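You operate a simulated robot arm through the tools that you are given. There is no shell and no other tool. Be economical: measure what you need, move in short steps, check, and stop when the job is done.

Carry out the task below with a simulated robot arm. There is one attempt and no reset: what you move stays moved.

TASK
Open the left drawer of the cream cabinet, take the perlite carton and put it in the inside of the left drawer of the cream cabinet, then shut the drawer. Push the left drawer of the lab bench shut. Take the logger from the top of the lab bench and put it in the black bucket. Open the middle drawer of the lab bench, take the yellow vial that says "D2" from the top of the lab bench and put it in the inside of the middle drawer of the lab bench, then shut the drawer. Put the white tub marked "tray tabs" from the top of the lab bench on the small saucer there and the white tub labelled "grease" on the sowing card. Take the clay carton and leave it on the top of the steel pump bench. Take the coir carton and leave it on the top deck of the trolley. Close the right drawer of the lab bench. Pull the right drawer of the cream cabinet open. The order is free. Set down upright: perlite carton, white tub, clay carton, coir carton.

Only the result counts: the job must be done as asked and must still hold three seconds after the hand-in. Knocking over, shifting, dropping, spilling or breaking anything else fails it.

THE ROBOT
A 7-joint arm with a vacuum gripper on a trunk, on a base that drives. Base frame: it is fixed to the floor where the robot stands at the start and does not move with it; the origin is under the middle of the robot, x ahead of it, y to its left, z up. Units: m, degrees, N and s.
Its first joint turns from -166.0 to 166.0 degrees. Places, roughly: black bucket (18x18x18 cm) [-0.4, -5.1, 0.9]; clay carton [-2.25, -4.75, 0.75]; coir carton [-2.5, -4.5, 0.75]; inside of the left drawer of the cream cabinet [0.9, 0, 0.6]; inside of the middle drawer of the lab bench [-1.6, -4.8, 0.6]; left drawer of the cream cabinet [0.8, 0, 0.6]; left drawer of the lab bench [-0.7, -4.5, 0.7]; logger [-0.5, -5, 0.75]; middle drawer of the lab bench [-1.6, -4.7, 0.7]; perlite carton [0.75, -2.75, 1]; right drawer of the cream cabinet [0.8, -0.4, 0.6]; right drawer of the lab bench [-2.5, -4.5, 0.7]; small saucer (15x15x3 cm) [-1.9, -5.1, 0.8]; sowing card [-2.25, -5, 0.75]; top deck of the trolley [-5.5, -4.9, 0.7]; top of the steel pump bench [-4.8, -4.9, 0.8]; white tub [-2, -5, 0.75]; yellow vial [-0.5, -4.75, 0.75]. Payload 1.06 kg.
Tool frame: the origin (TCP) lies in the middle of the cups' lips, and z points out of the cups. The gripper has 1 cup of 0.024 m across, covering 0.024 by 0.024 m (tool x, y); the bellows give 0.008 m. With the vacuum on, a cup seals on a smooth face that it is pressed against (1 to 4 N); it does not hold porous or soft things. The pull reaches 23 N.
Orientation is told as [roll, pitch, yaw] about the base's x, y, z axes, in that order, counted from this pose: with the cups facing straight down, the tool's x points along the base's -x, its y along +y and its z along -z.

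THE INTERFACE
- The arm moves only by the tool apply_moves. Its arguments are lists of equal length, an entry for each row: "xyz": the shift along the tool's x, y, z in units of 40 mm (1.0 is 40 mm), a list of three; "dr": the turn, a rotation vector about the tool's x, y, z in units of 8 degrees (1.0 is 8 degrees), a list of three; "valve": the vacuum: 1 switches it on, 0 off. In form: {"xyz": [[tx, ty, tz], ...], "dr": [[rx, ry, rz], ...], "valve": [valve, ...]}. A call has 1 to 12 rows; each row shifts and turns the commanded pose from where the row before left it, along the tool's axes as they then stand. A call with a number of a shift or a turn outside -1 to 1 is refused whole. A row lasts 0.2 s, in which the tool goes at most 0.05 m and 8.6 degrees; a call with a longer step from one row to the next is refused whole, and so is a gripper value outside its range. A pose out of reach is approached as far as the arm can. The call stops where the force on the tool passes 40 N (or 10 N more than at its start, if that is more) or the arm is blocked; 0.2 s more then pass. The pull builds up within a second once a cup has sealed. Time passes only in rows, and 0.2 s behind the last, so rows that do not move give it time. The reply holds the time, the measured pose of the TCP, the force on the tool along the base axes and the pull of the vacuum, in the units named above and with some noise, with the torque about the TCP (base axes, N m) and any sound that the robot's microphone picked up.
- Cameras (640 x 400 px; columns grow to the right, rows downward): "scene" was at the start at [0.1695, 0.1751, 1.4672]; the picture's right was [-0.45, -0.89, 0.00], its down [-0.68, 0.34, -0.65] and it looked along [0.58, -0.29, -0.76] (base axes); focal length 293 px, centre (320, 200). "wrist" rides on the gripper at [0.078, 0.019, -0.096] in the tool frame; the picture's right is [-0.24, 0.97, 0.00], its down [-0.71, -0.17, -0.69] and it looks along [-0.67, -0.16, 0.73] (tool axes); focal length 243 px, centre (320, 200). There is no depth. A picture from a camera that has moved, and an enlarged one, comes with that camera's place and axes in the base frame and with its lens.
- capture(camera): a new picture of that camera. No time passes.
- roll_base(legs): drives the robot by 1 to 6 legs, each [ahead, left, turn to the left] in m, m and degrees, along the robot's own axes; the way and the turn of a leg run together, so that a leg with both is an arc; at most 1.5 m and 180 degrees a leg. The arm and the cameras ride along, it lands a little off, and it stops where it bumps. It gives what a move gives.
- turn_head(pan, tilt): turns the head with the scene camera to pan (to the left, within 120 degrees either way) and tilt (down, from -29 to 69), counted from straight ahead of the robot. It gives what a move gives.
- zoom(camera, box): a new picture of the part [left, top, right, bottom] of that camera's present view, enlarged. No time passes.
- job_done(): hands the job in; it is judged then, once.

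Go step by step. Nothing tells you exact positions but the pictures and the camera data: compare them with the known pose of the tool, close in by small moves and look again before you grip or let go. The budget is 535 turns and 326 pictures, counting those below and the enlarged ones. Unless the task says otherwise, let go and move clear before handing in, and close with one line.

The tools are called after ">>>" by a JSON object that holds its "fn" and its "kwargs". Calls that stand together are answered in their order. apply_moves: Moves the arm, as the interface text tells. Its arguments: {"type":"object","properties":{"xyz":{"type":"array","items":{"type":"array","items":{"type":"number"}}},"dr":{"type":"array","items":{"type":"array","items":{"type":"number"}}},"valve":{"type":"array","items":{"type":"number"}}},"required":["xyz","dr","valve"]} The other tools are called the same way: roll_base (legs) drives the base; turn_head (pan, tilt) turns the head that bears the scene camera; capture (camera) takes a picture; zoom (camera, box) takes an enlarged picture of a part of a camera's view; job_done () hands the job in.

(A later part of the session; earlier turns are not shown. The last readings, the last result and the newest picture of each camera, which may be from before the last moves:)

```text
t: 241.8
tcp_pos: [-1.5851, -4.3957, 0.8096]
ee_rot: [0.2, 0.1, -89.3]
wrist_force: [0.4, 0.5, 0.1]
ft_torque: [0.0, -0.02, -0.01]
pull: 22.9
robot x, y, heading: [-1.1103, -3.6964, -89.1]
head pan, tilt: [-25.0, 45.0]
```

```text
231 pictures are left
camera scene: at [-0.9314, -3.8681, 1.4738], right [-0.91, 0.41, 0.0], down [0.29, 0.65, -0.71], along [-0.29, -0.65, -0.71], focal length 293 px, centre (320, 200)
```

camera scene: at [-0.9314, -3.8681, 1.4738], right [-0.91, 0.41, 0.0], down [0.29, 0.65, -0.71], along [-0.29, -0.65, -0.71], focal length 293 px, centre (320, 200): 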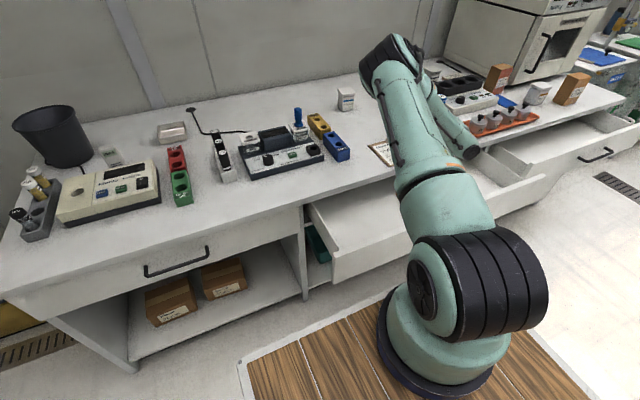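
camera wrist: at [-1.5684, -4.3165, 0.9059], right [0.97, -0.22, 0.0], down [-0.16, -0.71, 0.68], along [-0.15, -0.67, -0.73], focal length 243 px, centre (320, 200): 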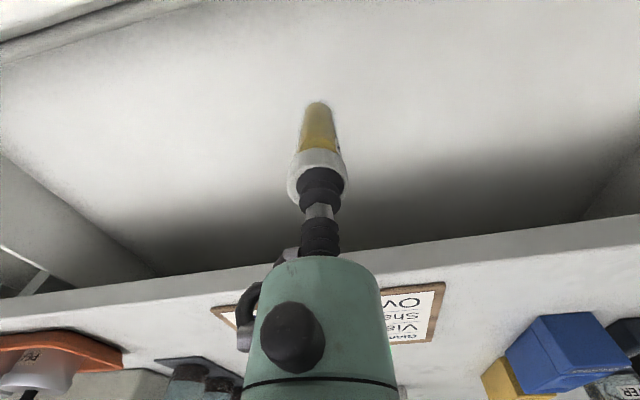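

>>> {"fn": "apply_moves", "kwargs": {"xyz": [[0, 0, 0.3], [0, 0, 0.3], [0, 0, 0.3], [0, 0, 0.2], [0, 0, 0.2], [0, 0, 0.2]], "dr": [[0, 0, 0], [0, 0, 0], [0, 0, 0], [0, 0, 0], [0, 0, 0], [0, 0, 0]], "valve": [1, 1, 1, 1, 1, 1]}}

>>> {"fn": "capture", "kwargs": {"camera": "wrist"}}

```text
t: 243.2
tcp_pos: [-1.5837, -4.3945, 0.7494]
ee_rot: [0.3, 0.1, -89.4]
wrist_force: [-0.4, -0.3, -0.7]
ft_torque: [-0.03, 0.01, -0.02]
pull: 22.9
robot x, y, heading: [-1.1086, -3.6927, -89.0]
head pan, tilt: [-25.0, 45.0]
```

```text
230 pictures are left
camera wrist: at [-1.5673, -4.3163, 0.8456], right [0.97, -0.22, 0.0], down [-0.17, -0.71, 0.68], along [-0.15, -0.67, -0.73], focal length 243 px, centre (320, 200)
```

wrist: 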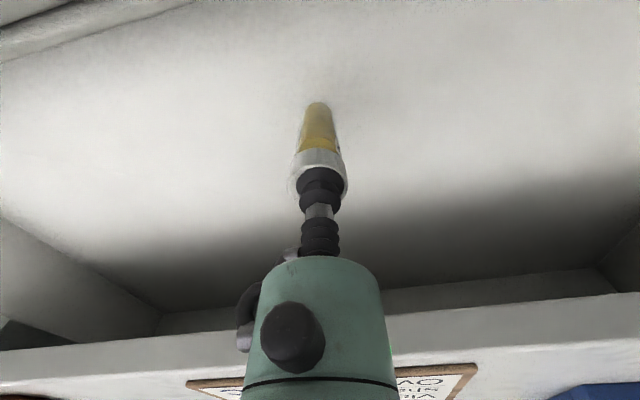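

>>> {"fn": "apply_moves", "kwargs": {"xyz": [[0, 0, 0.2], [0, 0, 0.2], [0, 0, 0.2], [0, 0, 0.15], [0, 0, 0.15]], "dr": [[0, 0, 0], [0, 0, 0], [0, 0, 0], [0, 0, 0], [0, 0, 0]], "valve": [1, 1, 1, 1, 1]}}

>>> {"fn": "capture", "kwargs": {"camera": "wrist"}}

```text
t: 244.4
tcp_pos: [-1.584, -4.3976, 0.7157]
ee_rot: [0.0, -0.1, -89.2]
wrist_force: [2.2, -0.3, 28.6]
ft_torque: [-0.02, 0.0, 0.0]
pull: 22.9
robot x, y, heading: [-1.109, -3.6936, -89.1]
head pan, tilt: [-25.0, 45.0]
```

```text
229 pictures are left
camera wrist: at [-1.5687, -4.3178, 0.8115], right [0.97, -0.22, 0.0], down [-0.16, -0.71, 0.69], along [-0.15, -0.67, -0.73], focal length 243 px, centre (320, 200)
```

wrist: 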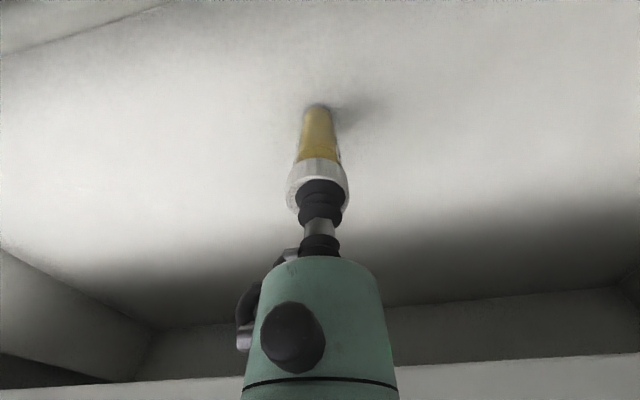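

The vial touches the drawer floor. I ease off, release and rise.

>>> {"fn": "apply_moves", "kwargs": {"xyz": [[0, 0, -0.1], [0, 0, 0], [0, 0, 0], [0, 0, 0], [0, 0, 0], [0, 0, -0.2], [0, 0, -0.5], [0, 0, -1], [0, 0, -1], [0, 0, -1]], "dr": [[0, 0, 0], [0, 0, 0], [0, 0, 0], [0, 0, 0], [0, 0, 0], [0, 0, 0], [0, 0, 0], [0, 0, 0], [0, 0, 0], [0, 0, 0]], "valve": [1, 0, 0, 0, 0, 0, 0, 0, 0, 0]}}

>>> {"fn": "capture", "kwargs": {"camera": "wrist"}}

```text
t: 246.6
tcp_pos: [-1.5867, -4.3949, 0.8664]
ee_rot: [0.4, 0.1, -89.2]
wrist_force: [0.5, -0.2, 0.4]
ft_torque: [-0.02, 0.02, 0.0]
pull: 0.1
robot x, y, heading: [-1.1081, -3.6978, -89.4]
head pan, tilt: [-25.0, 45.0]
```

```text
228 pictures are left
camera wrist: at [-1.5697, -4.3157, 0.9619], right [0.97, -0.22, 0.0], down [-0.17, -0.71, 0.68], along [-0.15, -0.67, -0.73], focal length 243 px, centre (320, 200)
```

wrist: 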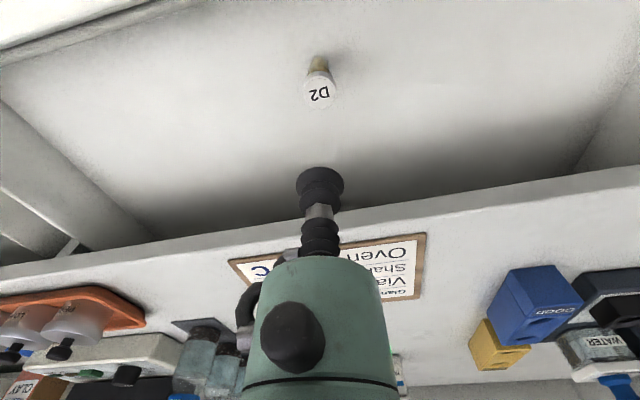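

D2 stands in the drawer. I rise, retract, turn the tool forward and shut the drawer.

>>> {"fn": "apply_moves", "kwargs": {"xyz": [[0, 0, -1], [0, 0, -1], [0, 0, -1], [0, 0, -1], [0, 0, -1], [0, 0, -1], [0, 0, -1], [0, 0, -1], [1, 0, 0], [1, 0, 0], [1, 0, 0], [1, 0, 0]], "dr": [[0, 0, 0], [0, 0, 0], [0, 0, 0], [0, 0, 0], [0, 0, 0], [0, 0, 0], [0, 0, 0], [0, 0, 0], [0, 0, 0], [0, 0, 0], [0, 0, 0], [0, 0, 0]], "valve": [0, 0, 0, 0, 0, 0, 0, 0, 0, 0, 0, 0]}}

>>> {"fn": "apply_moves", "kwargs": {"xyz": [[0, 0, 0], [0, 0, 0], [0, 0, 0], [0, 0, 0], [0, 0, 0], [0, 0, 0], [0, 0, 0], [0, 0, 0], [0, 0, 0], [0, 0, 0], [0, 0, 0], [0, 0, 0]], "dr": [[0, -1, 0], [0, -1, 0], [0, -1, 0], [0, -1, 0], [0, -1, 0], [0, -1, 0], [0, -1, 0], [0, -1, 0], [0, -1, 0], [0, -1, 0], [0, -1, 0], [0, -0.25, 0]], "valve": [0, 0, 0, 0, 0, 0, 0, 0, 0, 0, 0, 0]}}

>>> {"fn": "roll_base", "kwargs": {"legs": [[0.02, 0, -0.9]]}}

>>> {"fn": "apply_moves", "kwargs": {"xyz": [[1, 0, 0], [1, 0, 0], [1, 0, 0], [1, 0, 0], [1, 0, 0], [1, 0, 0], [1, 0, 0], [1, 0, 0], [1, 0, 0], [1, 0, 0]], "dr": [[0, 0, 0], [0, 0, 0], [0, 0, 0], [0, 0, 0], [0, 0, 0], [0, 0, 0], [0, 0, 0], [0, 0, 0], [0, 0, 0], [0, 0, 0]], "valve": [0, 0, 0, 0, 0, 0, 0, 0, 0, 0]}}

>>> {"fn": "capture", "kwargs": {"camera": "wrist"}}

```text
t: 249.2
tcp_pos: [-1.5897, -4.2385, 1.1857]
ee_rot: [0.2, 0.1, -89.3]
wrist_force: [-0.2, -0.4, -0.5]
ft_torque: [0.02, 0.02, 0.0]
pull: 0.1
robot x, y, heading: [-1.109, -3.6974, -89.4]
head pan, tilt: [-25.0, 45.0]
```

```text
t: 251.8
tcp_pos: [-1.59, -4.2351, 1.1854]
ee_rot: [109.5, -89.8, 161.3]
wrist_force: [0.4, -0.4, 0.2]
ft_torque: [0.02, 0.0, -0.01]
pull: 0.2
robot x, y, heading: [-1.1108, -3.6983, -89.4]
head pan, tilt: [-25.0, 45.0]
```

```text
t: 252.6
tcp_pos: [-1.5977, -4.249, 1.1871]
ee_rot: [78.0, -89.7, -168.3]
wrist_force: [-0.8, 0.6, 0.3]
ft_torque: [-0.01, -0.02, -0.03]
pull: 0.0
robot x, y, heading: [-1.1092, -3.7152, -90.1]
head pan, tilt: [-25.0, 45.0]
```

```text
t: 254.8
tcp_pos: [-1.5962, -4.2467, 0.7861]
ee_rot: [81.9, -89.8, -172.0]
wrist_force: [-0.3, -0.6, -0.5]
ft_torque: [0.03, 0.06, 0.01]
pull: 0.1
robot x, y, heading: [-1.1077, -3.7204, -90.0]
head pan, tilt: [-25.0, 45.0]
```

```text
227 pictures are left
camera wrist: at [-1.5764, -4.1516, 0.7081], right [0.97, 0.0, 0.24], down [-0.17, 0.69, 0.71], along [-0.17, -0.73, 0.67], focal length 243 px, centre (320, 200)
```

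wrist: 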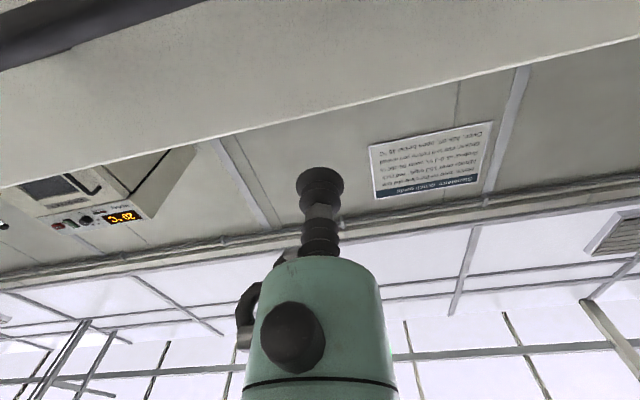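

>>> {"fn": "apply_moves", "kwargs": {"xyz": [[0.5, 0, 0], [0.55, 0, 0.3], [0, 0, 0.3], [0, 0, 0.35], [0, 0, 0.35], [0, 0, 0.35], [0, 0, 0.35], [0, 0, 0.35], [0, 0, 0.35], [0, 0, 0.35], [0, 0, 0.35], [0, 0, 0.35]], "dr": [[0, 0, 0], [0, 0, 0], [0, 0, 0], [0, 0, 0], [0, 0, 0], [0, 0, 0], [0, 0, 0], [0, 0, 0], [0, 0, 0], [0, 0, 0], [0, 0, 0], [0, 0, 0]], "valve": [0, 0, 0, 0, 0, 0, 0, 0, 0, 0, 0, 0]}}

>>> {"fn": "capture", "kwargs": {"camera": "scene"}}

```text
t: 257.4
tcp_pos: [-1.5962, -4.3974, 0.7423]
ee_rot: [83.4, -89.8, -173.5]
wrist_force: [0.2, -0.4, -0.3]
ft_torque: [-0.03, 0.02, 0.04]
pull: 0.1
robot x, y, heading: [-1.1089, -3.716, -90.2]
head pan, tilt: [-25.0, 45.0]
```

```text
226 pictures are left
camera scene: at [-0.9341, -3.891, 1.4738], right [-0.91, 0.42, 0.0], down [0.3, 0.64, -0.71], along [-0.3, -0.64, -0.71], focal length 293 px, centre (320, 200)
```

scene: 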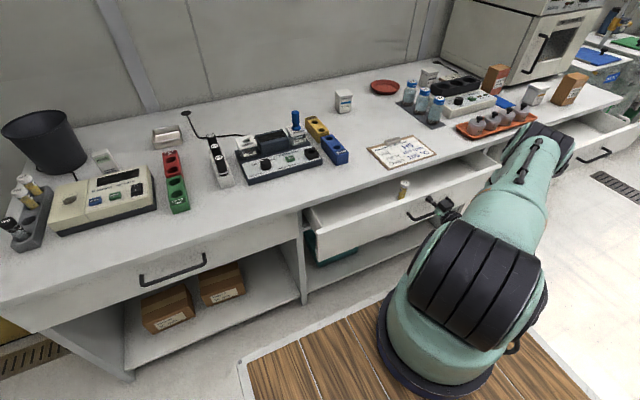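

The drawer slides in with D2 still upright. I push on.

>>> {"fn": "apply_moves", "kwargs": {"xyz": [[0, 0, 0.35], [0, 0, 0.35], [0, 0, 0.35], [0, 0, 0.35], [0, 0, 0.35], [0, 0, 0.35], [0, 0, 0.35], [0, 0, 0.3], [0, 0, 0.3], [0, 0, 0.2], [0, 0, 0.2], [0, 0, 0.15]], "dr": [[0, 0, 0], [0, 0, 0], [0, 0, 0], [0, 0, 0], [0, 0, 0], [0, 0, 0], [0, 0, 0], [0, 0, 0], [0, 0, 0], [0, 0, 0], [0, 0, 0], [0, 0, 0]], "valve": [0, 0, 0, 0, 0, 0, 0, 0, 0, 0, 0, 0]}}

>>> {"fn": "capture", "kwargs": {"camera": "scene"}}

```text
t: 260.0
tcp_pos: [-1.5963, -4.5389, 0.7436]
ee_rot: [63.0, -89.6, -153.3]
wrist_force: [6.7, 29.0, 3.9]
ft_torque: [0.11, 0.09, -0.18]
pull: 0.0
robot x, y, heading: [-1.1096, -3.7141, -89.9]
head pan, tilt: [-25.0, 45.0]
```

```text
225 pictures are left
camera scene: at [-0.9337, -3.8898, 1.4739], right [-0.91, 0.42, 0.0], down [0.3, 0.64, -0.71], along [-0.3, -0.64, -0.71], focal length 293 px, centre (320, 200)
```

scene: 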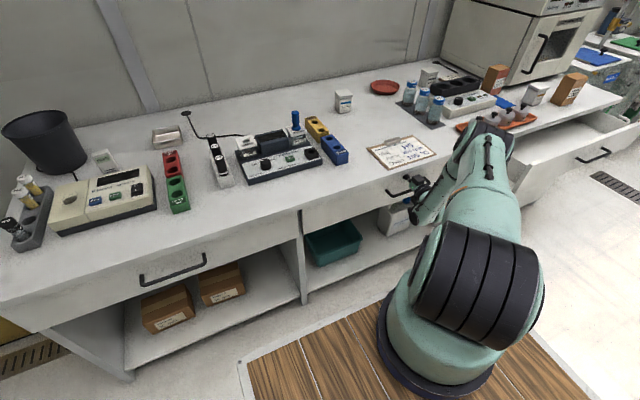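

Middle drawer is shut. I back off and go to the open right drawer.

>>> {"fn": "apply_moves", "kwargs": {"xyz": [[0, 0, -0.5], [0, 0, -1], [0, 0, -1], [0, 0, -1], [0, 0, -1], [0, 0, -1], [0, 0, -1], [0, 0, -1]], "dr": [[0, 0, 0], [0, 0, 0], [0, 0, 0], [0, 0, 0], [0, 0, 0], [0, 0, 0], [0, 0, 0], [0, 0, 0]], "valve": [0, 0, 0, 0, 0, 0, 0, 0]}}

>>> {"fn": "roll_base", "kwargs": {"legs": [[-0.15, 0, 0], [0, -0.85, 0]]}}

>>> {"fn": "capture", "kwargs": {"camera": "scene"}}

>>> {"fn": "capture", "kwargs": {"camera": "wrist"}}

```text
t: 261.8
tcp_pos: [-1.596, -4.242, 0.7423]
ee_rot: [85.1, -89.8, -175.2]
wrist_force: [0.6, 0.0, -0.2]
ft_torque: [-0.01, -0.01, 0.0]
pull: 0.0
robot x, y, heading: [-1.1097, -3.7188, -90.0]
head pan, tilt: [-25.0, 45.0]
```

```text
t: 267.3
tcp_pos: [-2.4534, -4.094, 0.742]
ee_rot: [78.5, -89.8, -168.4]
wrist_force: [-0.3, -0.5, 0.4]
ft_torque: [-0.01, 0.0, 0.0]
pull: 0.0
robot x, y, heading: [-1.9706, -3.5637, -89.8]
head pan, tilt: [-25.0, 45.0]
```

```text
224 pictures are left
camera scene: at [-1.7921, -3.7386, 1.4738], right [-0.91, 0.42, 0.0], down [0.3, 0.64, -0.71], along [-0.3, -0.64, -0.71], focal length 293 px, centre (320, 200)
```

scene: 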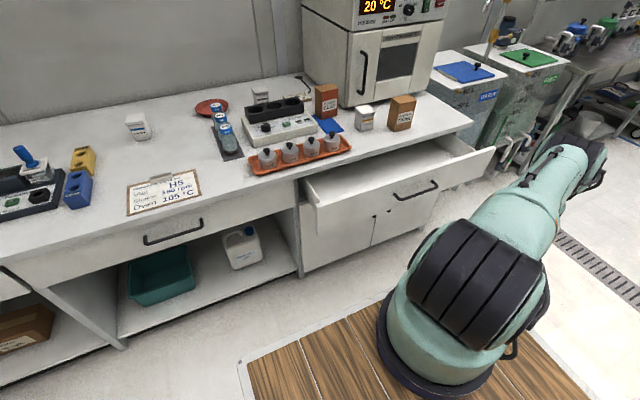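

```text
223 pictures are left
camera wrist: at [-2.435, -3.9971, 0.6647], right [0.97, 0.0, 0.24], down [-0.18, 0.68, 0.71], along [-0.16, -0.73, 0.66], focal length 243 px, centre (320, 200)
```

wrist: 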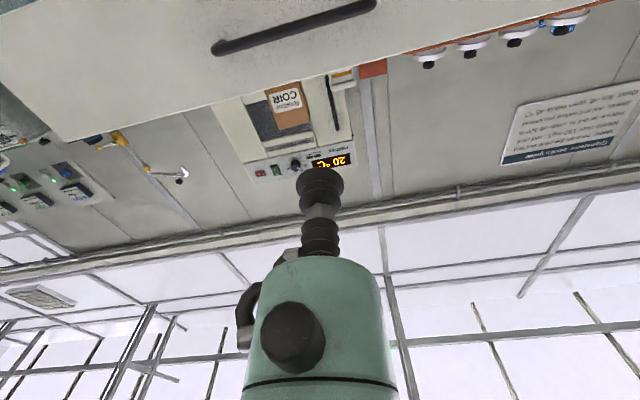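

The right drawer's handle is at about (-2.48, -4.37, 0.70). I approach and push above the bar.

>>> {"fn": "roll_base", "kwargs": {"legs": [[0.12, -0.025, 0]]}}

>>> {"fn": "apply_moves", "kwargs": {"xyz": [[0, 0, 0.8], [0, 0, 0.8], [0, 0, 0.8], [0, 0, 0.5], [0, 0, 0.35], [0, 0, 0.35], [0, 0, 0.35]], "dr": [[0, 0, 0], [0, 0, 0], [0, 0, 0], [0, 0, 0], [0, 0, 0], [0, 0, 0], [0, 0, 0]], "valve": [0, 0, 0, 0, 0, 0, 0]}}

>>> {"fn": "capture", "kwargs": {"camera": "wrist"}}

```text
t: 268.5
tcp_pos: [-2.4778, -4.2127, 0.7424]
ee_rot: [78.1, -89.7, -168.1]
wrist_force: [0.5, 0.8, 0.6]
ft_torque: [-0.02, 0.01, -0.01]
pull: 0.0
robot x, y, heading: [-1.9921, -3.6849, -89.4]
head pan, tilt: [-25.0, 45.0]
```

```text
t: 270.1
tcp_pos: [-2.4782, -4.3706, 0.7414]
ee_rot: [78.9, -89.8, -168.7]
wrist_force: [0.0, 0.2, -0.7]
ft_torque: [-0.02, 0.01, 0.02]
pull: 0.0
robot x, y, heading: [-1.9947, -3.6819, -89.9]
head pan, tilt: [-25.0, 45.0]
```

```text
222 pictures are left
camera wrist: at [-2.4596, -4.2747, 0.6638], right [0.97, 0.0, 0.24], down [-0.17, 0.68, 0.71], along [-0.16, -0.73, 0.66], focal length 243 px, centre (320, 200)
```

wrist: 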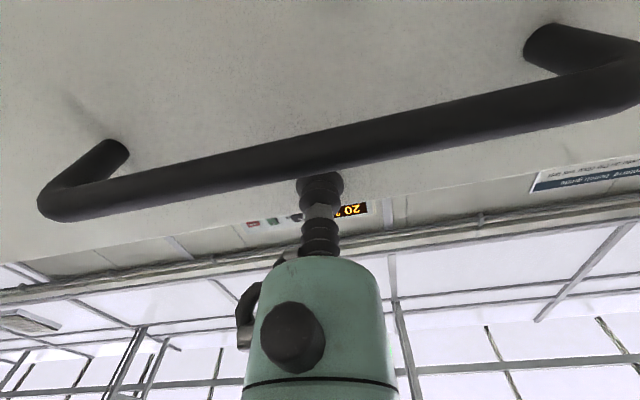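

>>> {"fn": "apply_moves", "kwargs": {"xyz": [[-0.15, 0, 0], [0, 0, 0.35], [0, 0, 0.35], [0, 0, 0.35], [0, 0, 0.35], [0, 0, 0.35], [0, 0, 0.35], [0, 0, 0.35], [0, 0, 0.35], [0, 0, 0.3], [0, 0, 0.3], [0, 0, 0.25]], "dr": [[0, 0, 0], [0, 0, 0], [0, 0, 0], [0, 0, 0], [0, 0, 0], [0, 0, 0], [0, 0, 0], [0, 0, 0], [0, 0, 0], [0, 0, 0], [0, 0, 0], [0, 0, 0]], "valve": [0, 0, 0, 0, 0, 0, 0, 0, 0, 0, 0, 0]}}

>>> {"fn": "apply_moves", "kwargs": {"xyz": [[0, 0, 0.2], [0, 0, 0.2], [0, 0, 0.2], [0, 0, 0.2]], "dr": [[0, 0, 0], [0, 0, 0], [0, 0, 0], [0, 0, 0]], "valve": [0, 0, 0, 0]}}

>>> {"fn": "capture", "kwargs": {"camera": "scene"}}

```text
t: 272.7
tcp_pos: [-2.4785, -4.5153, 0.7478]
ee_rot: [77.4, -89.7, -167.2]
wrist_force: [-0.1, 0.1, 0.2]
ft_torque: [-0.03, 0.03, -0.02]
pull: 0.1
robot x, y, heading: [-1.9942, -3.6853, -89.9]
head pan, tilt: [-25.0, 45.0]
```

```text
t: 273.6
tcp_pos: [-2.48, -4.5384, 0.7456]
ee_rot: [53.5, -89.5, -143.7]
wrist_force: [-0.5, 10.5, -0.1]
ft_torque: [-0.02, -0.02, -0.01]
pull: 0.1
robot x, y, heading: [-1.9923, -3.6826, -89.6]
head pan, tilt: [-25.0, 45.0]
stopped in row 4: the force on the tool passed its limit at 48 N (the readings are from after the stop); the commanded pose is now the measured one
```

```text
221 pictures are left
camera scene: at [-1.8164, -3.8583, 1.4738], right [-0.91, 0.42, 0.0], down [0.3, 0.64, -0.71], along [-0.3, -0.64, -0.71], focal length 293 px, centre (320, 200)
```

scene: 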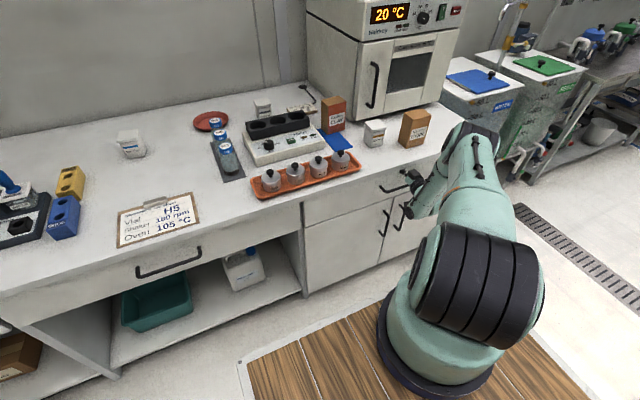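

All lab drawers are shut. I back off the tool, raise it, and look closely at the tubs and the card.

>>> {"fn": "apply_moves", "kwargs": {"xyz": [[0, 0, -0.5], [0, 0, -1], [0, 0, -1], [0, 0, -1], [0, 0, -1], [0, 0, -1], [0, 0, -1], [0, 0, -1], [0, 0, -1], [-1, 0, 0], [-1, 0, 0], [-1, 0, 0]], "dr": [[0, 0, 0], [0, 0, 0], [0, 0, 0], [0, 0, 0], [0, 0, 0], [0, 0, 0], [0, 0, 0], [0, 0, 0], [0, 0, 0], [0, 0, 0], [0, 0, 0], [0, 0, 0]], "valve": [0, 0, 0, 0, 0, 0, 0, 0, 0, 0, 0, 0]}}

>>> {"fn": "apply_moves", "kwargs": {"xyz": [[-1, 0, 0], [-1, 0, 0], [-1, 0, 0], [-1, 0, 0], [-1, 0, 0], [-1, 0, 0], [-1, 0, 0], [-1, 0, 0], [-1, 0, 0], [-1, 0, 0]], "dr": [[0, 0, 0], [0, 0, 0], [0, 0, 0], [0, 0, 0], [0, 0, 0], [0, 0, 0], [0, 0, 0], [0, 0, 0], [0, 0, 0], [0, 0, 0]], "valve": [0, 0, 0, 0, 0, 0, 0, 0, 0, 0]}}

>>> {"fn": "apply_moves", "kwargs": {"xyz": [[0, 0, 0], [0, 0, 0], [0, 0, 0], [0, 0, 0], [0, 0, 0], [0, 0, 0], [0, 0, 0], [0, 0, 0], [0, 0, 0], [0, 0, 0], [0, 0, 0], [0, 0, 0]], "dr": [[0, 1, 0], [0, 1, 0], [0, 1, 0], [0, 1, 0], [0, 1, 0], [0, 1, 0], [0, 1, 0], [0, 1, 0], [0, 1, 0], [0, 1, 0], [0, 1, 0], [0, 0.25, 0]], "valve": [0, 0, 0, 0, 0, 0, 0, 0, 0, 0, 0, 0]}}

>>> {"fn": "zoom", "kwargs": {"camera": "scene", "box": [180, 80, 360, 210]}}

>>> {"fn": "zoom", "kwargs": {"camera": "scene", "box": [100, 90, 260, 190]}}

>>> {"fn": "zoom", "kwargs": {"camera": "scene", "box": [300, 80, 460, 180]}}

```text
t: 276.2
tcp_pos: [-2.4789, -4.1976, 0.8674]
ee_rot: [57.3, -89.5, -147.3]
wrist_force: [0.2, 0.1, 0.4]
ft_torque: [-0.02, 0.0, 0.03]
pull: 0.1
robot x, y, heading: [-1.9898, -3.6846, -89.8]
head pan, tilt: [-25.0, 45.0]
```

```text
t: 278.4
tcp_pos: [-2.4813, -4.2019, 1.268]
ee_rot: [63.4, -89.5, -153.5]
wrist_force: [-0.7, 0.7, -0.6]
ft_torque: [0.0, 0.02, 0.04]
pull: 0.1
robot x, y, heading: [-1.9958, -3.6855, -89.8]
head pan, tilt: [-25.0, 45.0]
```

```text
t: 281.1
tcp_pos: [-2.4824, -4.2008, 1.2681]
ee_rot: [0.3, 0.3, -90.0]
wrist_force: [-0.3, 0.0, 0.9]
ft_torque: [-0.01, -0.04, 0.02]
pull: 0.1
robot x, y, heading: [-1.9867, -3.681, -89.8]
head pan, tilt: [-25.0, 45.0]
```

```text
3.08 times, centred on (270, 145) of scene
camera zoom: at [-1.8164, -3.8585, 1.4738], right [-0.91, 0.42, 0.0], down [0.3, 0.64, -0.71], along [-0.3, -0.64, -0.71], focal length 901 px, centre (474, 369)
```

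zoom: 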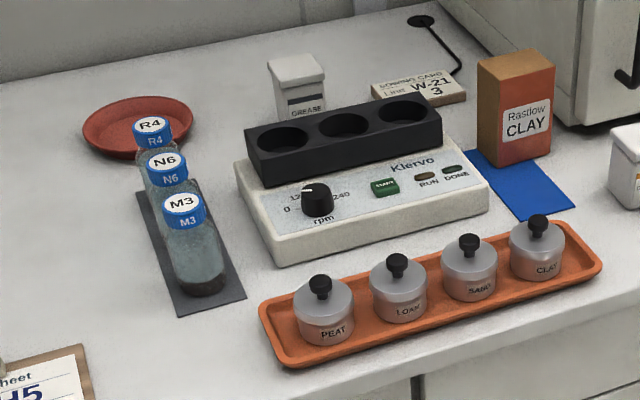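

```text
4.00 times, centred on (180, 140) of scene
camera zoom: at [-1.8164, -3.8585, 1.4738], right [-0.91, 0.42, 0.0], down [0.3, 0.64, -0.71], along [-0.3, -0.64, -0.71], focal length 1172 px, centre (880, 440)
```

zoom: 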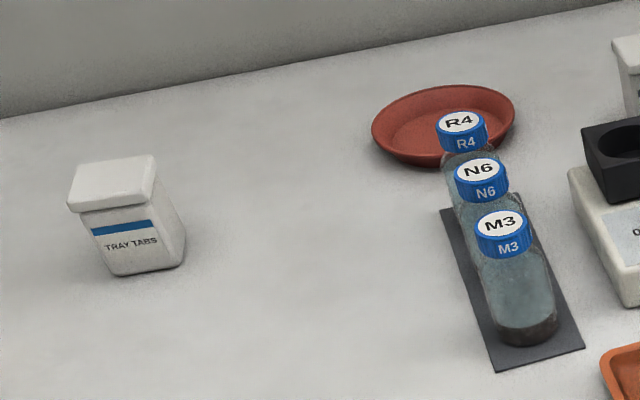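

```text
4.00 times, centred on (380, 130) of scene
camera zoom: at [-1.8164, -3.8585, 1.4738], right [-0.91, 0.42, 0.0], down [0.3, 0.64, -0.71], along [-0.3, -0.64, -0.71], focal length 1172 px, centre (80, 480)
```

zoom: 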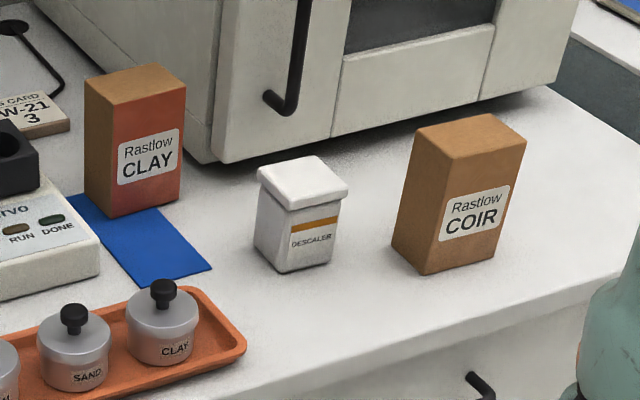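

Now clear: TRAY TABS tub at ≈(-1.57, -5.00), GREASE tub behind the shaker, SOWING CARD W-21 beside it, red saucer at ≈(-1.87, -5.09), CLAY carton standing on a blue card, COIR at the right. I move toward the tray-tabs tub.

>>> {"fn": "apply_moves", "kwargs": {"xyz": [[-0.1, 1, 0], [-0.1, 1, 0], [-0.1, 1, 0], [-0.1, 1, 0], [-0.1, 1, 0], [-0.1, 1, 0], [-0.1, 1, 0], [-0.1, 1, 0], [-0.1, 1, 0], [-0.1, 1, 0]], "dr": [[0, 0, 0], [0, 0, 0], [0, 0, 0], [0, 0, 0], [0, 0, 0], [0, 0, 0], [0, 0, 0], [0, 0, 0], [0, 0, 0], [0, 0, 0]], "valve": [0, 0, 0, 0, 0, 0, 0, 0, 0, 0]}}

>>> {"fn": "roll_base", "kwargs": {"legs": [[0.32, 0.27, 0]]}}

>>> {"fn": "roll_base", "kwargs": {"legs": [[0.1, 0, 0]]}}

>>> {"fn": "capture", "kwargs": {"camera": "wrist"}}

>>> {"fn": "turn_head", "kwargs": {"pan": 10, "tilt": 60}}

>>> {"fn": "capture", "kwargs": {"camera": "scene"}}

```text
t: 283.2
tcp_pos: [-2.084, -4.2425, 1.2688]
ee_rot: [0.3, 0.2, -90.1]
wrist_force: [0.2, 0.3, 1.6]
ft_torque: [0.01, -0.03, -0.01]
pull: 0.0
robot x, y, heading: [-1.9937, -3.687, -90.0]
head pan, tilt: [-25.0, 45.0]
```

```text
t: 285.8
tcp_pos: [-1.7991, -4.5576, 1.2684]
ee_rot: [0.5, 0.2, -89.3]
wrist_force: [-0.5, -0.1, 0.1]
ft_torque: [0.0, 0.01, -0.02]
pull: 0.1
robot x, y, heading: [-1.7157, -3.9971, -89.2]
head pan, tilt: [-25.0, 45.0]
```

```text
t: 287.0
tcp_pos: [-1.7975, -4.6576, 1.2694]
ee_rot: [0.4, 0.2, -89.3]
wrist_force: [-0.3, -0.2, 0.8]
ft_torque: [0.0, 0.02, -0.02]
pull: 0.1
robot x, y, heading: [-1.7114, -4.0979, -88.9]
head pan, tilt: [-25.0, 45.0]
```

```text
217 pictures are left
camera wrist: at [-1.7802, -4.5795, 1.365], right [0.97, -0.22, 0.01], down [-0.17, -0.71, 0.68], along [-0.15, -0.66, -0.73], focal length 243 px, centre (320, 200)
```

wrist: 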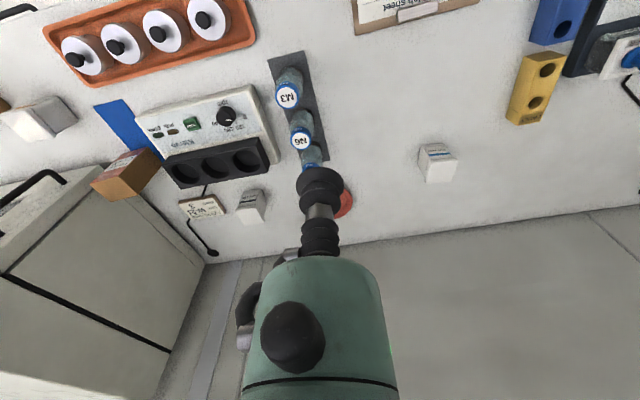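

```text
t: 288.0
tcp_pos: [-1.7971, -4.6575, 1.2679]
ee_rot: [0.4, 0.1, -89.3]
wrist_force: [0.6, 0.0, -0.6]
ft_torque: [0.01, 0.01, 0.01]
pull: 0.1
robot x, y, heading: [-1.7141, -4.1008, -88.8]
head pan, tilt: [10.0, 60.0]
```

```text
216 pictures are left
camera scene: at [-1.4891, -4.2605, 1.4543], right [-0.98, -0.19, 0.0], down [-0.17, 0.85, -0.5], along [0.1, -0.49, -0.87], focal length 293 px, centre (320, 200)
```

scene: 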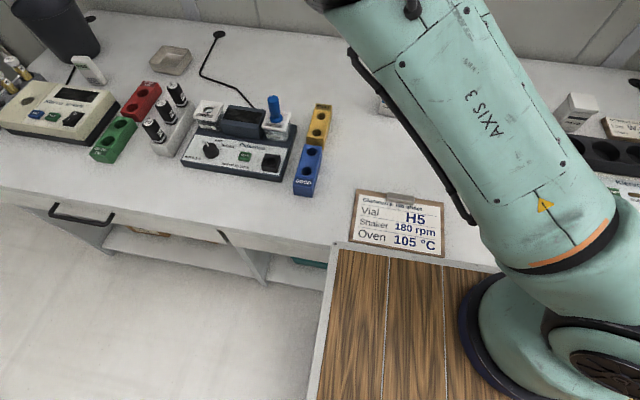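

I bring the cup over the tray-tabs tub at height.

>>> {"fn": "apply_moves", "kwargs": {"xyz": [[-0.92, 0.63, 0], [-0.92, 0.63, 0], [-0.92, 0.63, 0], [-0.92, 0.63, 0], [-0.92, 0.63, 0], [-0.92, 0.63, 0], [-0.92, 0.63, 0], [-0.92, 0.63, 0], [-0.92, 0.63, 0], [0, 0, 1], [0, 0, 1], [0, 0, 1]], "dr": [[0, 0, 0], [0, 0, 0], [0, 0, 0], [0, 0, 0], [0, 0, 0], [0, 0, 0], [0, 0, 0], [0, 0, 0], [0, 0, 0], [0, 0, 0], [0, 0, 0], [0, 0, 0]], "valve": [0, 0, 0, 0, 0, 0, 0, 0, 0, 0, 0, 0]}}

>>> {"fn": "capture", "kwargs": {"camera": "wrist"}}

>>> {"fn": "capture", "kwargs": {"camera": "scene"}}

```text
t: 290.6
tcp_pos: [-1.563, -4.9854, 1.1449]
ee_rot: [0.3, 0.2, -89.3]
wrist_force: [-0.4, 0.4, -0.4]
ft_torque: [-0.02, -0.04, -0.03]
pull: 0.0
robot x, y, heading: [-1.7123, -4.0977, -88.9]
head pan, tilt: [10.0, 60.0]
```

```text
215 pictures are left
camera wrist: at [-1.5464, -4.9072, 1.2407], right [0.97, -0.22, 0.01], down [-0.17, -0.71, 0.68], along [-0.15, -0.67, -0.73], focal length 243 px, centre (320, 200)
```

wrist: 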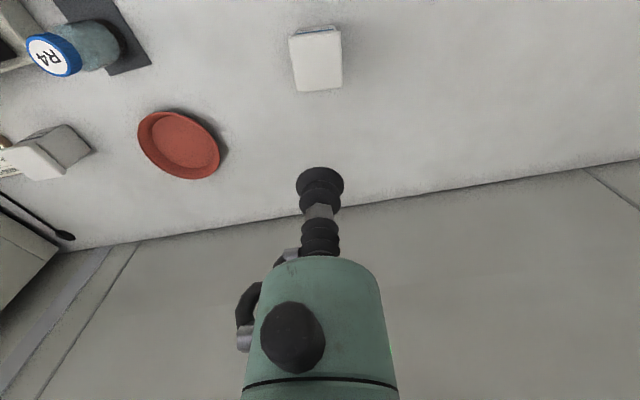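

```text
214 pictures are left
camera scene: at [-1.4892, -4.2603, 1.4543], right [-0.98, -0.19, 0.0], down [-0.17, 0.85, -0.5], along [0.1, -0.49, -0.87], focal length 293 px, centre (320, 200)
```

scene: 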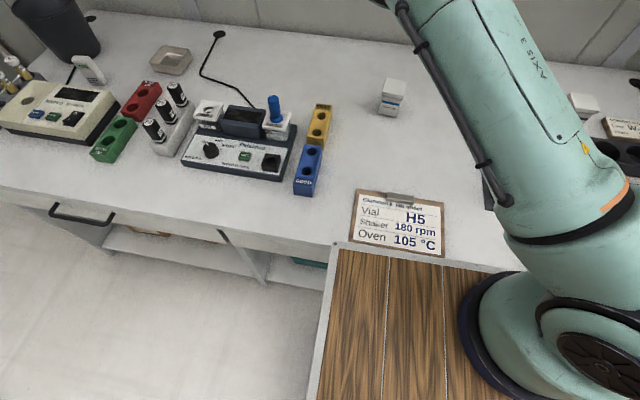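

>>> {"fn": "apply_moves", "kwargs": {"xyz": [[-0.22, -0.12, 1], [0, 0, 1], [0, 0, 1], [0, 0, 1], [0, 0, 1], [0, 0, 0.5]], "dr": [[0, 0, 0], [0, 0, 0], [0, 0, 0], [0, 0, 0], [0, 0, 0], [0, 0, 0]], "valve": [0, 0, 0, 0, 0, 0]}}

>>> {"fn": "capture", "kwargs": {"camera": "wrist"}}

```text
t: 292.0
tcp_pos: [-1.5654, -4.9924, 0.9259]
ee_rot: [0.4, 0.2, -89.3]
wrist_force: [0.6, 0.6, 0.1]
ft_torque: [-0.02, 0.0, 0.0]
pull: 0.0
robot x, y, heading: [-1.7176, -4.0937, -89.1]
head pan, tilt: [10.0, 60.0]
```

```text
213 pictures are left
camera wrist: at [-1.549, -4.9136, 1.0225], right [0.97, -0.22, 0.01], down [-0.17, -0.71, 0.68], along [-0.15, -0.67, -0.73], focal length 243 px, centre (320, 200)
```

wrist: 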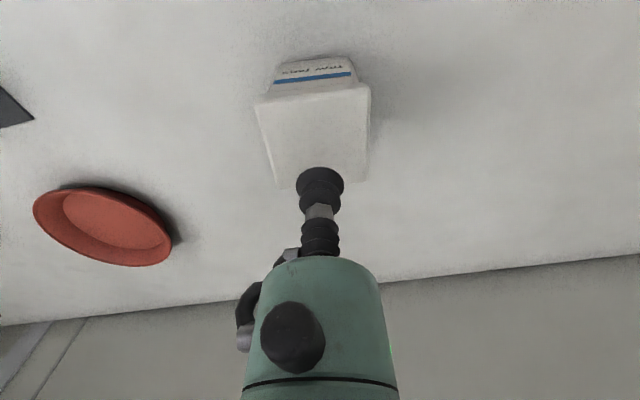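

>>> {"fn": "apply_moves", "kwargs": {"xyz": [[0, 0, 0.6], [0, 0, 0.3], [0, 0, 0.2], [0, 0, 0.15], [0, 0, 0]], "dr": [[0, 0, 0], [0, 0, 0], [0, 0, 0], [0, 0, 0], [0, 0, 0]], "valve": [1, 1, 1, 1, 1]}}

```text
t: 293.2
tcp_pos: [-1.5661, -4.9933, 0.8795]
ee_rot: [0.5, -0.1, -89.1]
wrist_force: [5.8, -8.3, 29.1]
ft_torque: [0.07, 0.1, 0.01]
pull: 22.6
robot x, y, heading: [-1.7124, -4.0996, -88.9]
head pan, tilt: [10.0, 60.0]
```

Sealed. I lift and check that the whole tub comes along.

>>> {"fn": "apply_moves", "kwargs": {"xyz": [[0, 0, -0.3], [0, 0, -0.5], [0, 0, -0.7], [0, 0, -0.7], [0, 0, -0.5]], "dr": [[0, 0, 0], [0, 0, 0], [0, 0, 0], [0, 0, 0], [0, 0, 0]], "valve": [1, 1, 1, 1, 1]}}

>>> {"fn": "capture", "kwargs": {"camera": "wrist"}}

```text
t: 294.4
tcp_pos: [-1.5672, -4.9925, 0.9858]
ee_rot: [0.3, 0.3, -89.2]
wrist_force: [-0.9, -0.6, -2.6]
ft_torque: [0.02, -0.02, -0.01]
pull: 23.0
robot x, y, heading: [-1.713, -4.0984, -89.1]
head pan, tilt: [10.0, 60.0]
```

```text
212 pictures are left
camera wrist: at [-1.5512, -4.9151, 1.083], right [0.97, -0.22, 0.01], down [-0.17, -0.71, 0.68], along [-0.15, -0.66, -0.73], focal length 243 px, centre (320, 200)
```

wrist: 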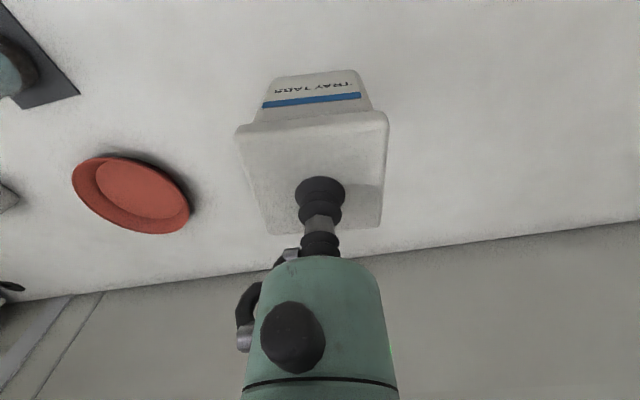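

The tub hangs securely. Saucer centre ≈(-1.868, -5.083). I shift the base so it is within reach.

>>> {"fn": "apply_moves", "kwargs": {"xyz": [[0, 0, -1], [0, 0, -1]], "dr": [[0, 0, 0], [0, 0, 0]], "valve": [1, 1]}}

>>> {"fn": "roll_base", "kwargs": {"legs": [[0.04, -0.13, -1]]}}

>>> {"fn": "capture", "kwargs": {"camera": "wrist"}}

>>> {"fn": "capture", "kwargs": {"camera": "scene"}}

```text
t: 295.0
tcp_pos: [-1.5699, -4.9947, 1.0651]
ee_rot: [0.3, 0.3, -89.3]
wrist_force: [-0.1, -0.9, -2.1]
ft_torque: [0.01, 0.0, -0.01]
pull: 22.3
robot x, y, heading: [-1.7089, -4.0979, -89.1]
head pan, tilt: [10.0, 60.0]
```

```text
t: 296.3
tcp_pos: [-1.7151, -5.04, 1.0639]
ee_rot: [0.4, 0.2, -90.3]
wrist_force: [-0.5, -0.9, -2.5]
ft_torque: [0.02, -0.02, 0.02]
pull: 22.5
robot x, y, heading: [-1.8411, -4.1401, -89.9]
head pan, tilt: [10.0, 60.0]
```

```text
211 pictures are left
camera wrist: at [-1.6967, -4.9613, 1.1605], right [0.97, -0.24, 0.01], down [-0.18, -0.71, 0.68], along [-0.16, -0.66, -0.73], focal length 243 px, centre (320, 200)
```

wrist: 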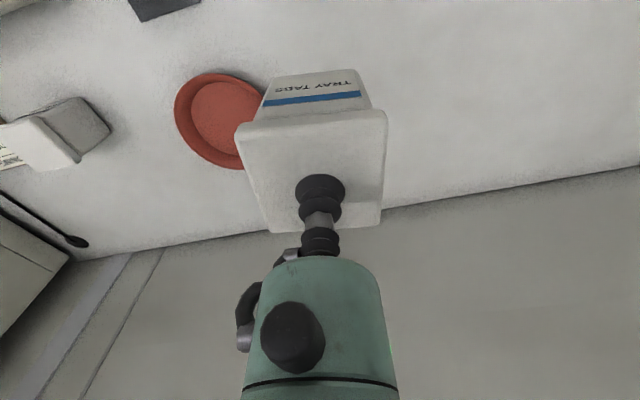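

```text
210 pictures are left
camera scene: at [-1.6207, -4.307, 1.4543], right [-0.98, -0.17, 0.0], down [-0.15, 0.85, -0.5], along [0.09, -0.49, -0.87], focal length 293 px, centre (320, 200)
```

scene: 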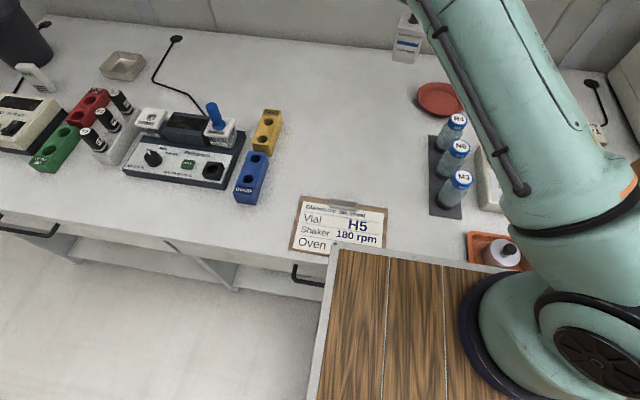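

No bump. I move the tub over the saucer and start down.

>>> {"fn": "apply_moves", "kwargs": {"xyz": [[-0.28, -0.94, 0], [-0.28, -0.94, 0], [-0.28, -0.94, 0], [-0.28, -0.94, 0], [0, 0, 0.9], [0, 0, 0.9], [0, 0, 0.7]], "dr": [[0, 0, 0], [0, 0, 0], [0, 0, 0], [0, 0, 0], [0, 0, 0], [0, 0, 0], [0, 0, 0]], "valve": [1, 1, 1, 1, 1, 1, 1]}}

>>> {"fn": "capture", "kwargs": {"camera": "wrist"}}

>>> {"fn": "zoom", "kwargs": {"camera": "scene", "box": [360, 20, 560, 200]}}

```text
t: 297.9
tcp_pos: [-1.8647, -5.0823, 0.962]
ee_rot: [0.2, 0.2, -90.4]
wrist_force: [0.5, 0.3, -2.7]
ft_torque: [-0.05, 0.02, -0.01]
pull: 22.4
robot x, y, heading: [-1.8426, -4.1436, -90.0]
head pan, tilt: [10.0, 60.0]
```

```text
209 pictures are left
camera wrist: at [-1.8471, -5.0053, 1.059], right [0.97, -0.24, 0.0], down [-0.18, -0.71, 0.68], along [-0.16, -0.66, -0.73], focal length 243 px, centre (320, 200)
```

wrist: 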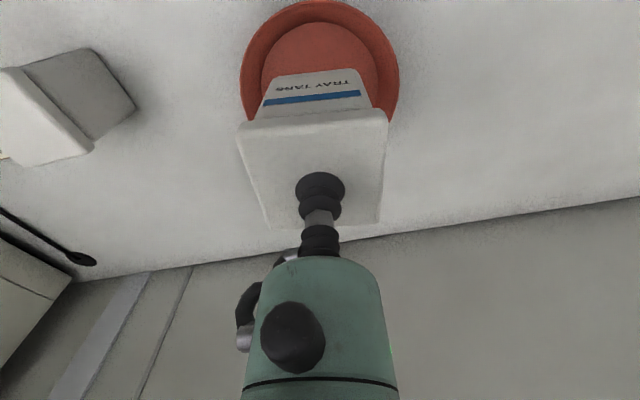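

```text
2.22 times, centred on (460, 110) of scene
camera zoom: at [-1.6207, -4.3068, 1.4543], right [-0.98, -0.17, 0.0], down [-0.15, 0.85, -0.5], along [0.09, -0.49, -0.87], focal length 651 px, centre (9, 400)
```

zoom: 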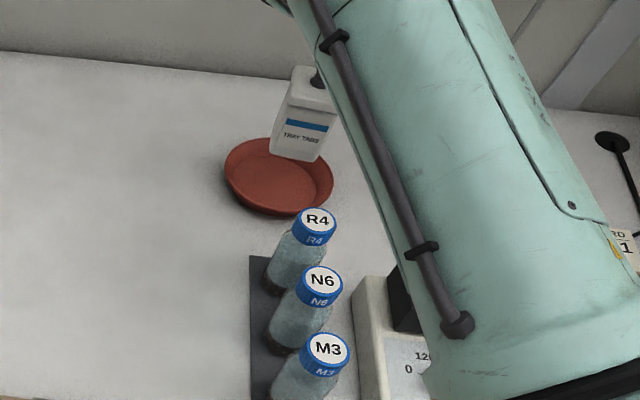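

Centred over the saucer. I lower gently.

>>> {"fn": "apply_moves", "kwargs": {"xyz": [[0.08, 0, 0.7], [0, 0, 0.3], [0, 0, 0.2], [0, 0, 0.15], [0, 0, 0.15]], "dr": [[0, 0, 0], [0, 0, 0], [0, 0, 0], [0, 0, 0], [0, 0, 0]], "valve": [1, 1, 1, 1, 1]}}

>>> {"fn": "zoom", "kwargs": {"camera": "scene", "box": [360, 20, 560, 200]}}

```text
t: 299.1
tcp_pos: [-1.8631, -5.0807, 0.9014]
ee_rot: [0.4, 0.1, -90.3]
wrist_force: [-0.3, 0.5, -1.9]
ft_torque: [0.01, 0.01, -0.01]
pull: 22.9
robot x, y, heading: [-1.8427, -4.1392, -89.9]
head pan, tilt: [10.0, 60.0]
```

```text
2.22 times, centred on (460, 110) of scene
camera zoom: at [-1.6207, -4.3069, 1.4543], right [-0.98, -0.17, 0.0], down [-0.15, 0.85, -0.5], along [0.09, -0.49, -0.87], focal length 651 px, centre (9, 400)
```

zoom: 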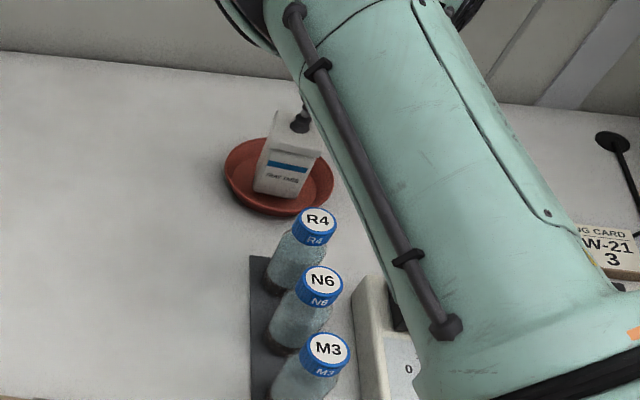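

>>> {"fn": "apply_moves", "kwargs": {"xyz": [[0, 0, 0.15], [0, 0, 0.15], [0, 0, 0.1]], "dr": [[0, 0, 0], [0, 0, 0], [0, 0, 0]], "valve": [1, 1, 1]}}

>>> {"fn": "capture", "kwargs": {"camera": "wrist"}}

```text
t: 299.9
tcp_pos: [-1.8638, -5.0799, 0.889]
ee_rot: [0.4, 0.0, -90.4]
wrist_force: [1.9, 2.2, 19.9]
ft_torque: [0.0, 0.05, 0.03]
pull: 22.7
robot x, y, heading: [-1.8427, -4.1421, -89.9]
head pan, tilt: [10.0, 60.0]
```

```text
206 pictures are left
camera wrist: at [-1.8463, -5.0025, 0.9845], right [0.97, -0.24, 0.01], down [-0.18, -0.71, 0.68], along [-0.16, -0.66, -0.73], focal length 243 px, centre (320, 200)
```

wrist: 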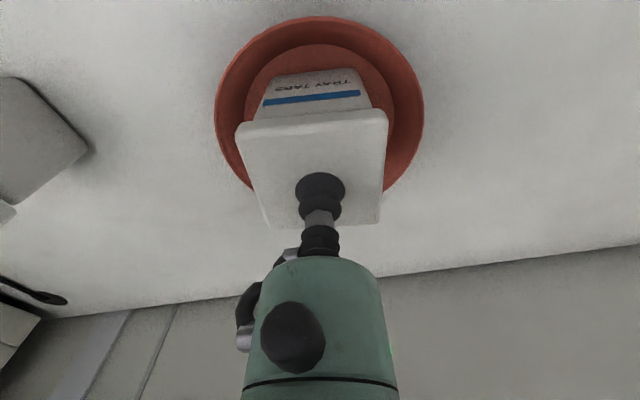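

It rests in the saucer. I ease off, release and rise.

>>> {"fn": "apply_moves", "kwargs": {"xyz": [[0, 0, -0.1], [0, 0, 0], [0, 0, 0], [0, 0, 0], [0, 0, 0], [0, 0, -0.2], [0, 0, -0.5], [0, 0, -1], [0, 0, -1], [0, 0, -1]], "dr": [[0, 0, 0], [0, 0, 0], [0, 0, 0], [0, 0, 0], [0, 0, 0], [0, 0, 0], [0, 0, 0], [0, 0, 0], [0, 0, 0], [0, 0, 0]], "valve": [1, 0, 0, 0, 0, 0, 0, 0, 0, 0]}}

>>> {"fn": "capture", "kwargs": {"camera": "wrist"}}

>>> {"fn": "turn_head", "kwargs": {"pan": -10, "tilt": 50}}

>>> {"fn": "capture", "kwargs": {"camera": "scene"}}

```text
t: 302.1
tcp_pos: [-1.8671, -5.0806, 1.0363]
ee_rot: [0.2, 0.3, -90.3]
wrist_force: [0.3, -0.8, 0.7]
ft_torque: [-0.01, 0.04, 0.02]
pull: 0.0
robot x, y, heading: [-1.844, -4.1408, -90.1]
head pan, tilt: [10.0, 60.0]
```

```text
205 pictures are left
camera wrist: at [-1.8486, -5.0026, 1.1329], right [0.97, -0.24, 0.0], down [-0.18, -0.71, 0.68], along [-0.16, -0.66, -0.73], focal length 243 px, centre (320, 200)
```

wrist: 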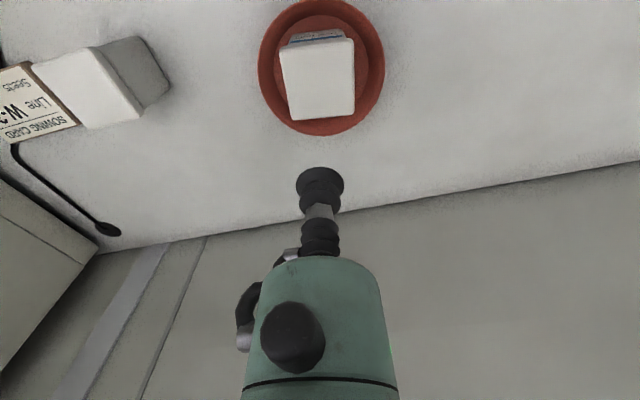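

```text
t: 302.9
tcp_pos: [-1.8676, -5.0797, 1.0358]
ee_rot: [0.4, 0.2, -90.2]
wrist_force: [0.0, -0.3, 0.2]
ft_torque: [0.04, 0.0, 0.01]
pull: 0.0
robot x, y, heading: [-1.8448, -4.1388, -90.0]
head pan, tilt: [-10.0, 50.0]
```

```text
204 pictures are left
camera scene: at [-1.6456, -4.3171, 1.4668], right [-0.98, 0.17, 0.0], down [0.13, 0.75, -0.64], along [-0.11, -0.63, -0.77], focal length 293 px, centre (320, 200)
```

scene: 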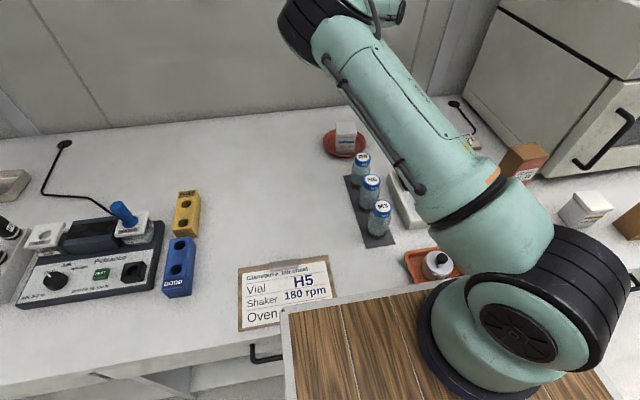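

The tray-tabs tub stands in the saucer. Next the grease tub at ≈(-2.09, -5.03); I move above it.

>>> {"fn": "apply_moves", "kwargs": {"xyz": [[0, 0, -1], [0.22, -0.93, 0], [0.22, -0.93, 0], [0.22, -0.93, 0], [0.22, -0.93, 0], [0.22, -0.93, 0], [0.22, -0.93, 0]], "dr": [[0, 0, 0], [0, 0, 0], [0, 0, 0], [0, 0, 0], [0, 0, 0], [0, 0, 0], [0, 0, 0]], "valve": [0, 0, 0, 0, 0, 0, 0]}}

>>> {"fn": "capture", "kwargs": {"camera": "wrist"}}

```text
t: 304.5
tcp_pos: [-2.0872, -5.026, 1.0768]
ee_rot: [0.4, 0.2, -90.2]
wrist_force: [-0.7, -0.5, -0.7]
ft_torque: [-0.02, 0.04, 0.0]
pull: 0.0
robot x, y, heading: [-1.8441, -4.1415, -90.2]
head pan, tilt: [-10.0, 50.0]
```

```text
203 pictures are left
camera wrist: at [-2.0696, -4.9479, 1.1734], right [0.97, -0.24, 0.01], down [-0.18, -0.71, 0.68], along [-0.16, -0.66, -0.73], focal length 243 px, centre (320, 200)
```

wrist: 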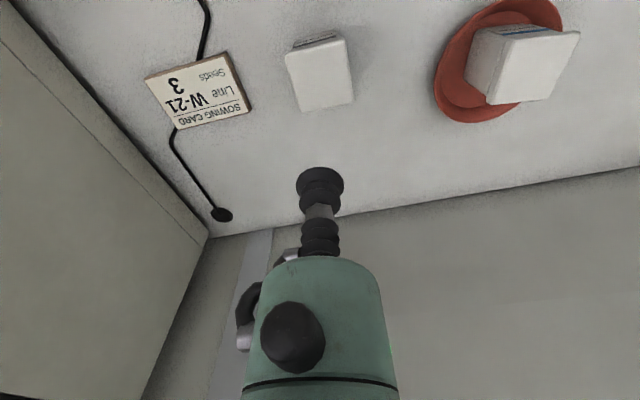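

Good view: grease lid centred below, card centre ≈(-2.265, -5.028). I descend and seal.

>>> {"fn": "apply_moves", "kwargs": {"xyz": [[-0.05, -0.05, 1], [0, 0, 1], [0, 0, 1], [0, 0, 0.8], [0, 0, 0.4], [0, 0, 0.3], [0, 0, 0.2], [0, 0, 0.2], [0, 0, 0]], "dr": [[0, 0, 0], [0, 0, 0], [0, 0, 0], [0, 0, 0], [0, 0, 0], [0, 0, 0], [0, 0, 0], [0, 0, 0], [0, 0, 0]], "valve": [0, 0, 0, 1, 1, 1, 1, 1, 1]}}

>>> {"fn": "capture", "kwargs": {"camera": "wrist"}}

```text
t: 306.5
tcp_pos: [-2.0898, -5.0273, 0.8829]
ee_rot: [0.3, 0.0, -90.3]
wrist_force: [-5.7, -1.3, 18.6]
ft_torque: [-0.02, 0.0, -0.04]
pull: 22.5
robot x, y, heading: [-1.8431, -4.14, -89.9]
head pan, tilt: [-10.0, 50.0]
```

```text
202 pictures are left
camera wrist: at [-2.0721, -4.9492, 0.9794], right [0.97, -0.24, 0.0], down [-0.18, -0.71, 0.68], along [-0.16, -0.66, -0.73], focal length 243 px, centre (320, 200)
```

wrist: 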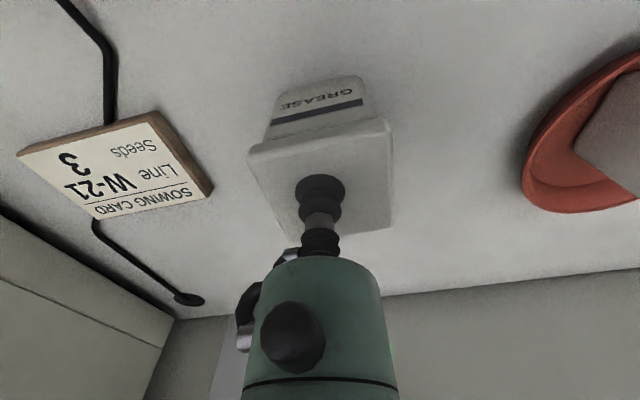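

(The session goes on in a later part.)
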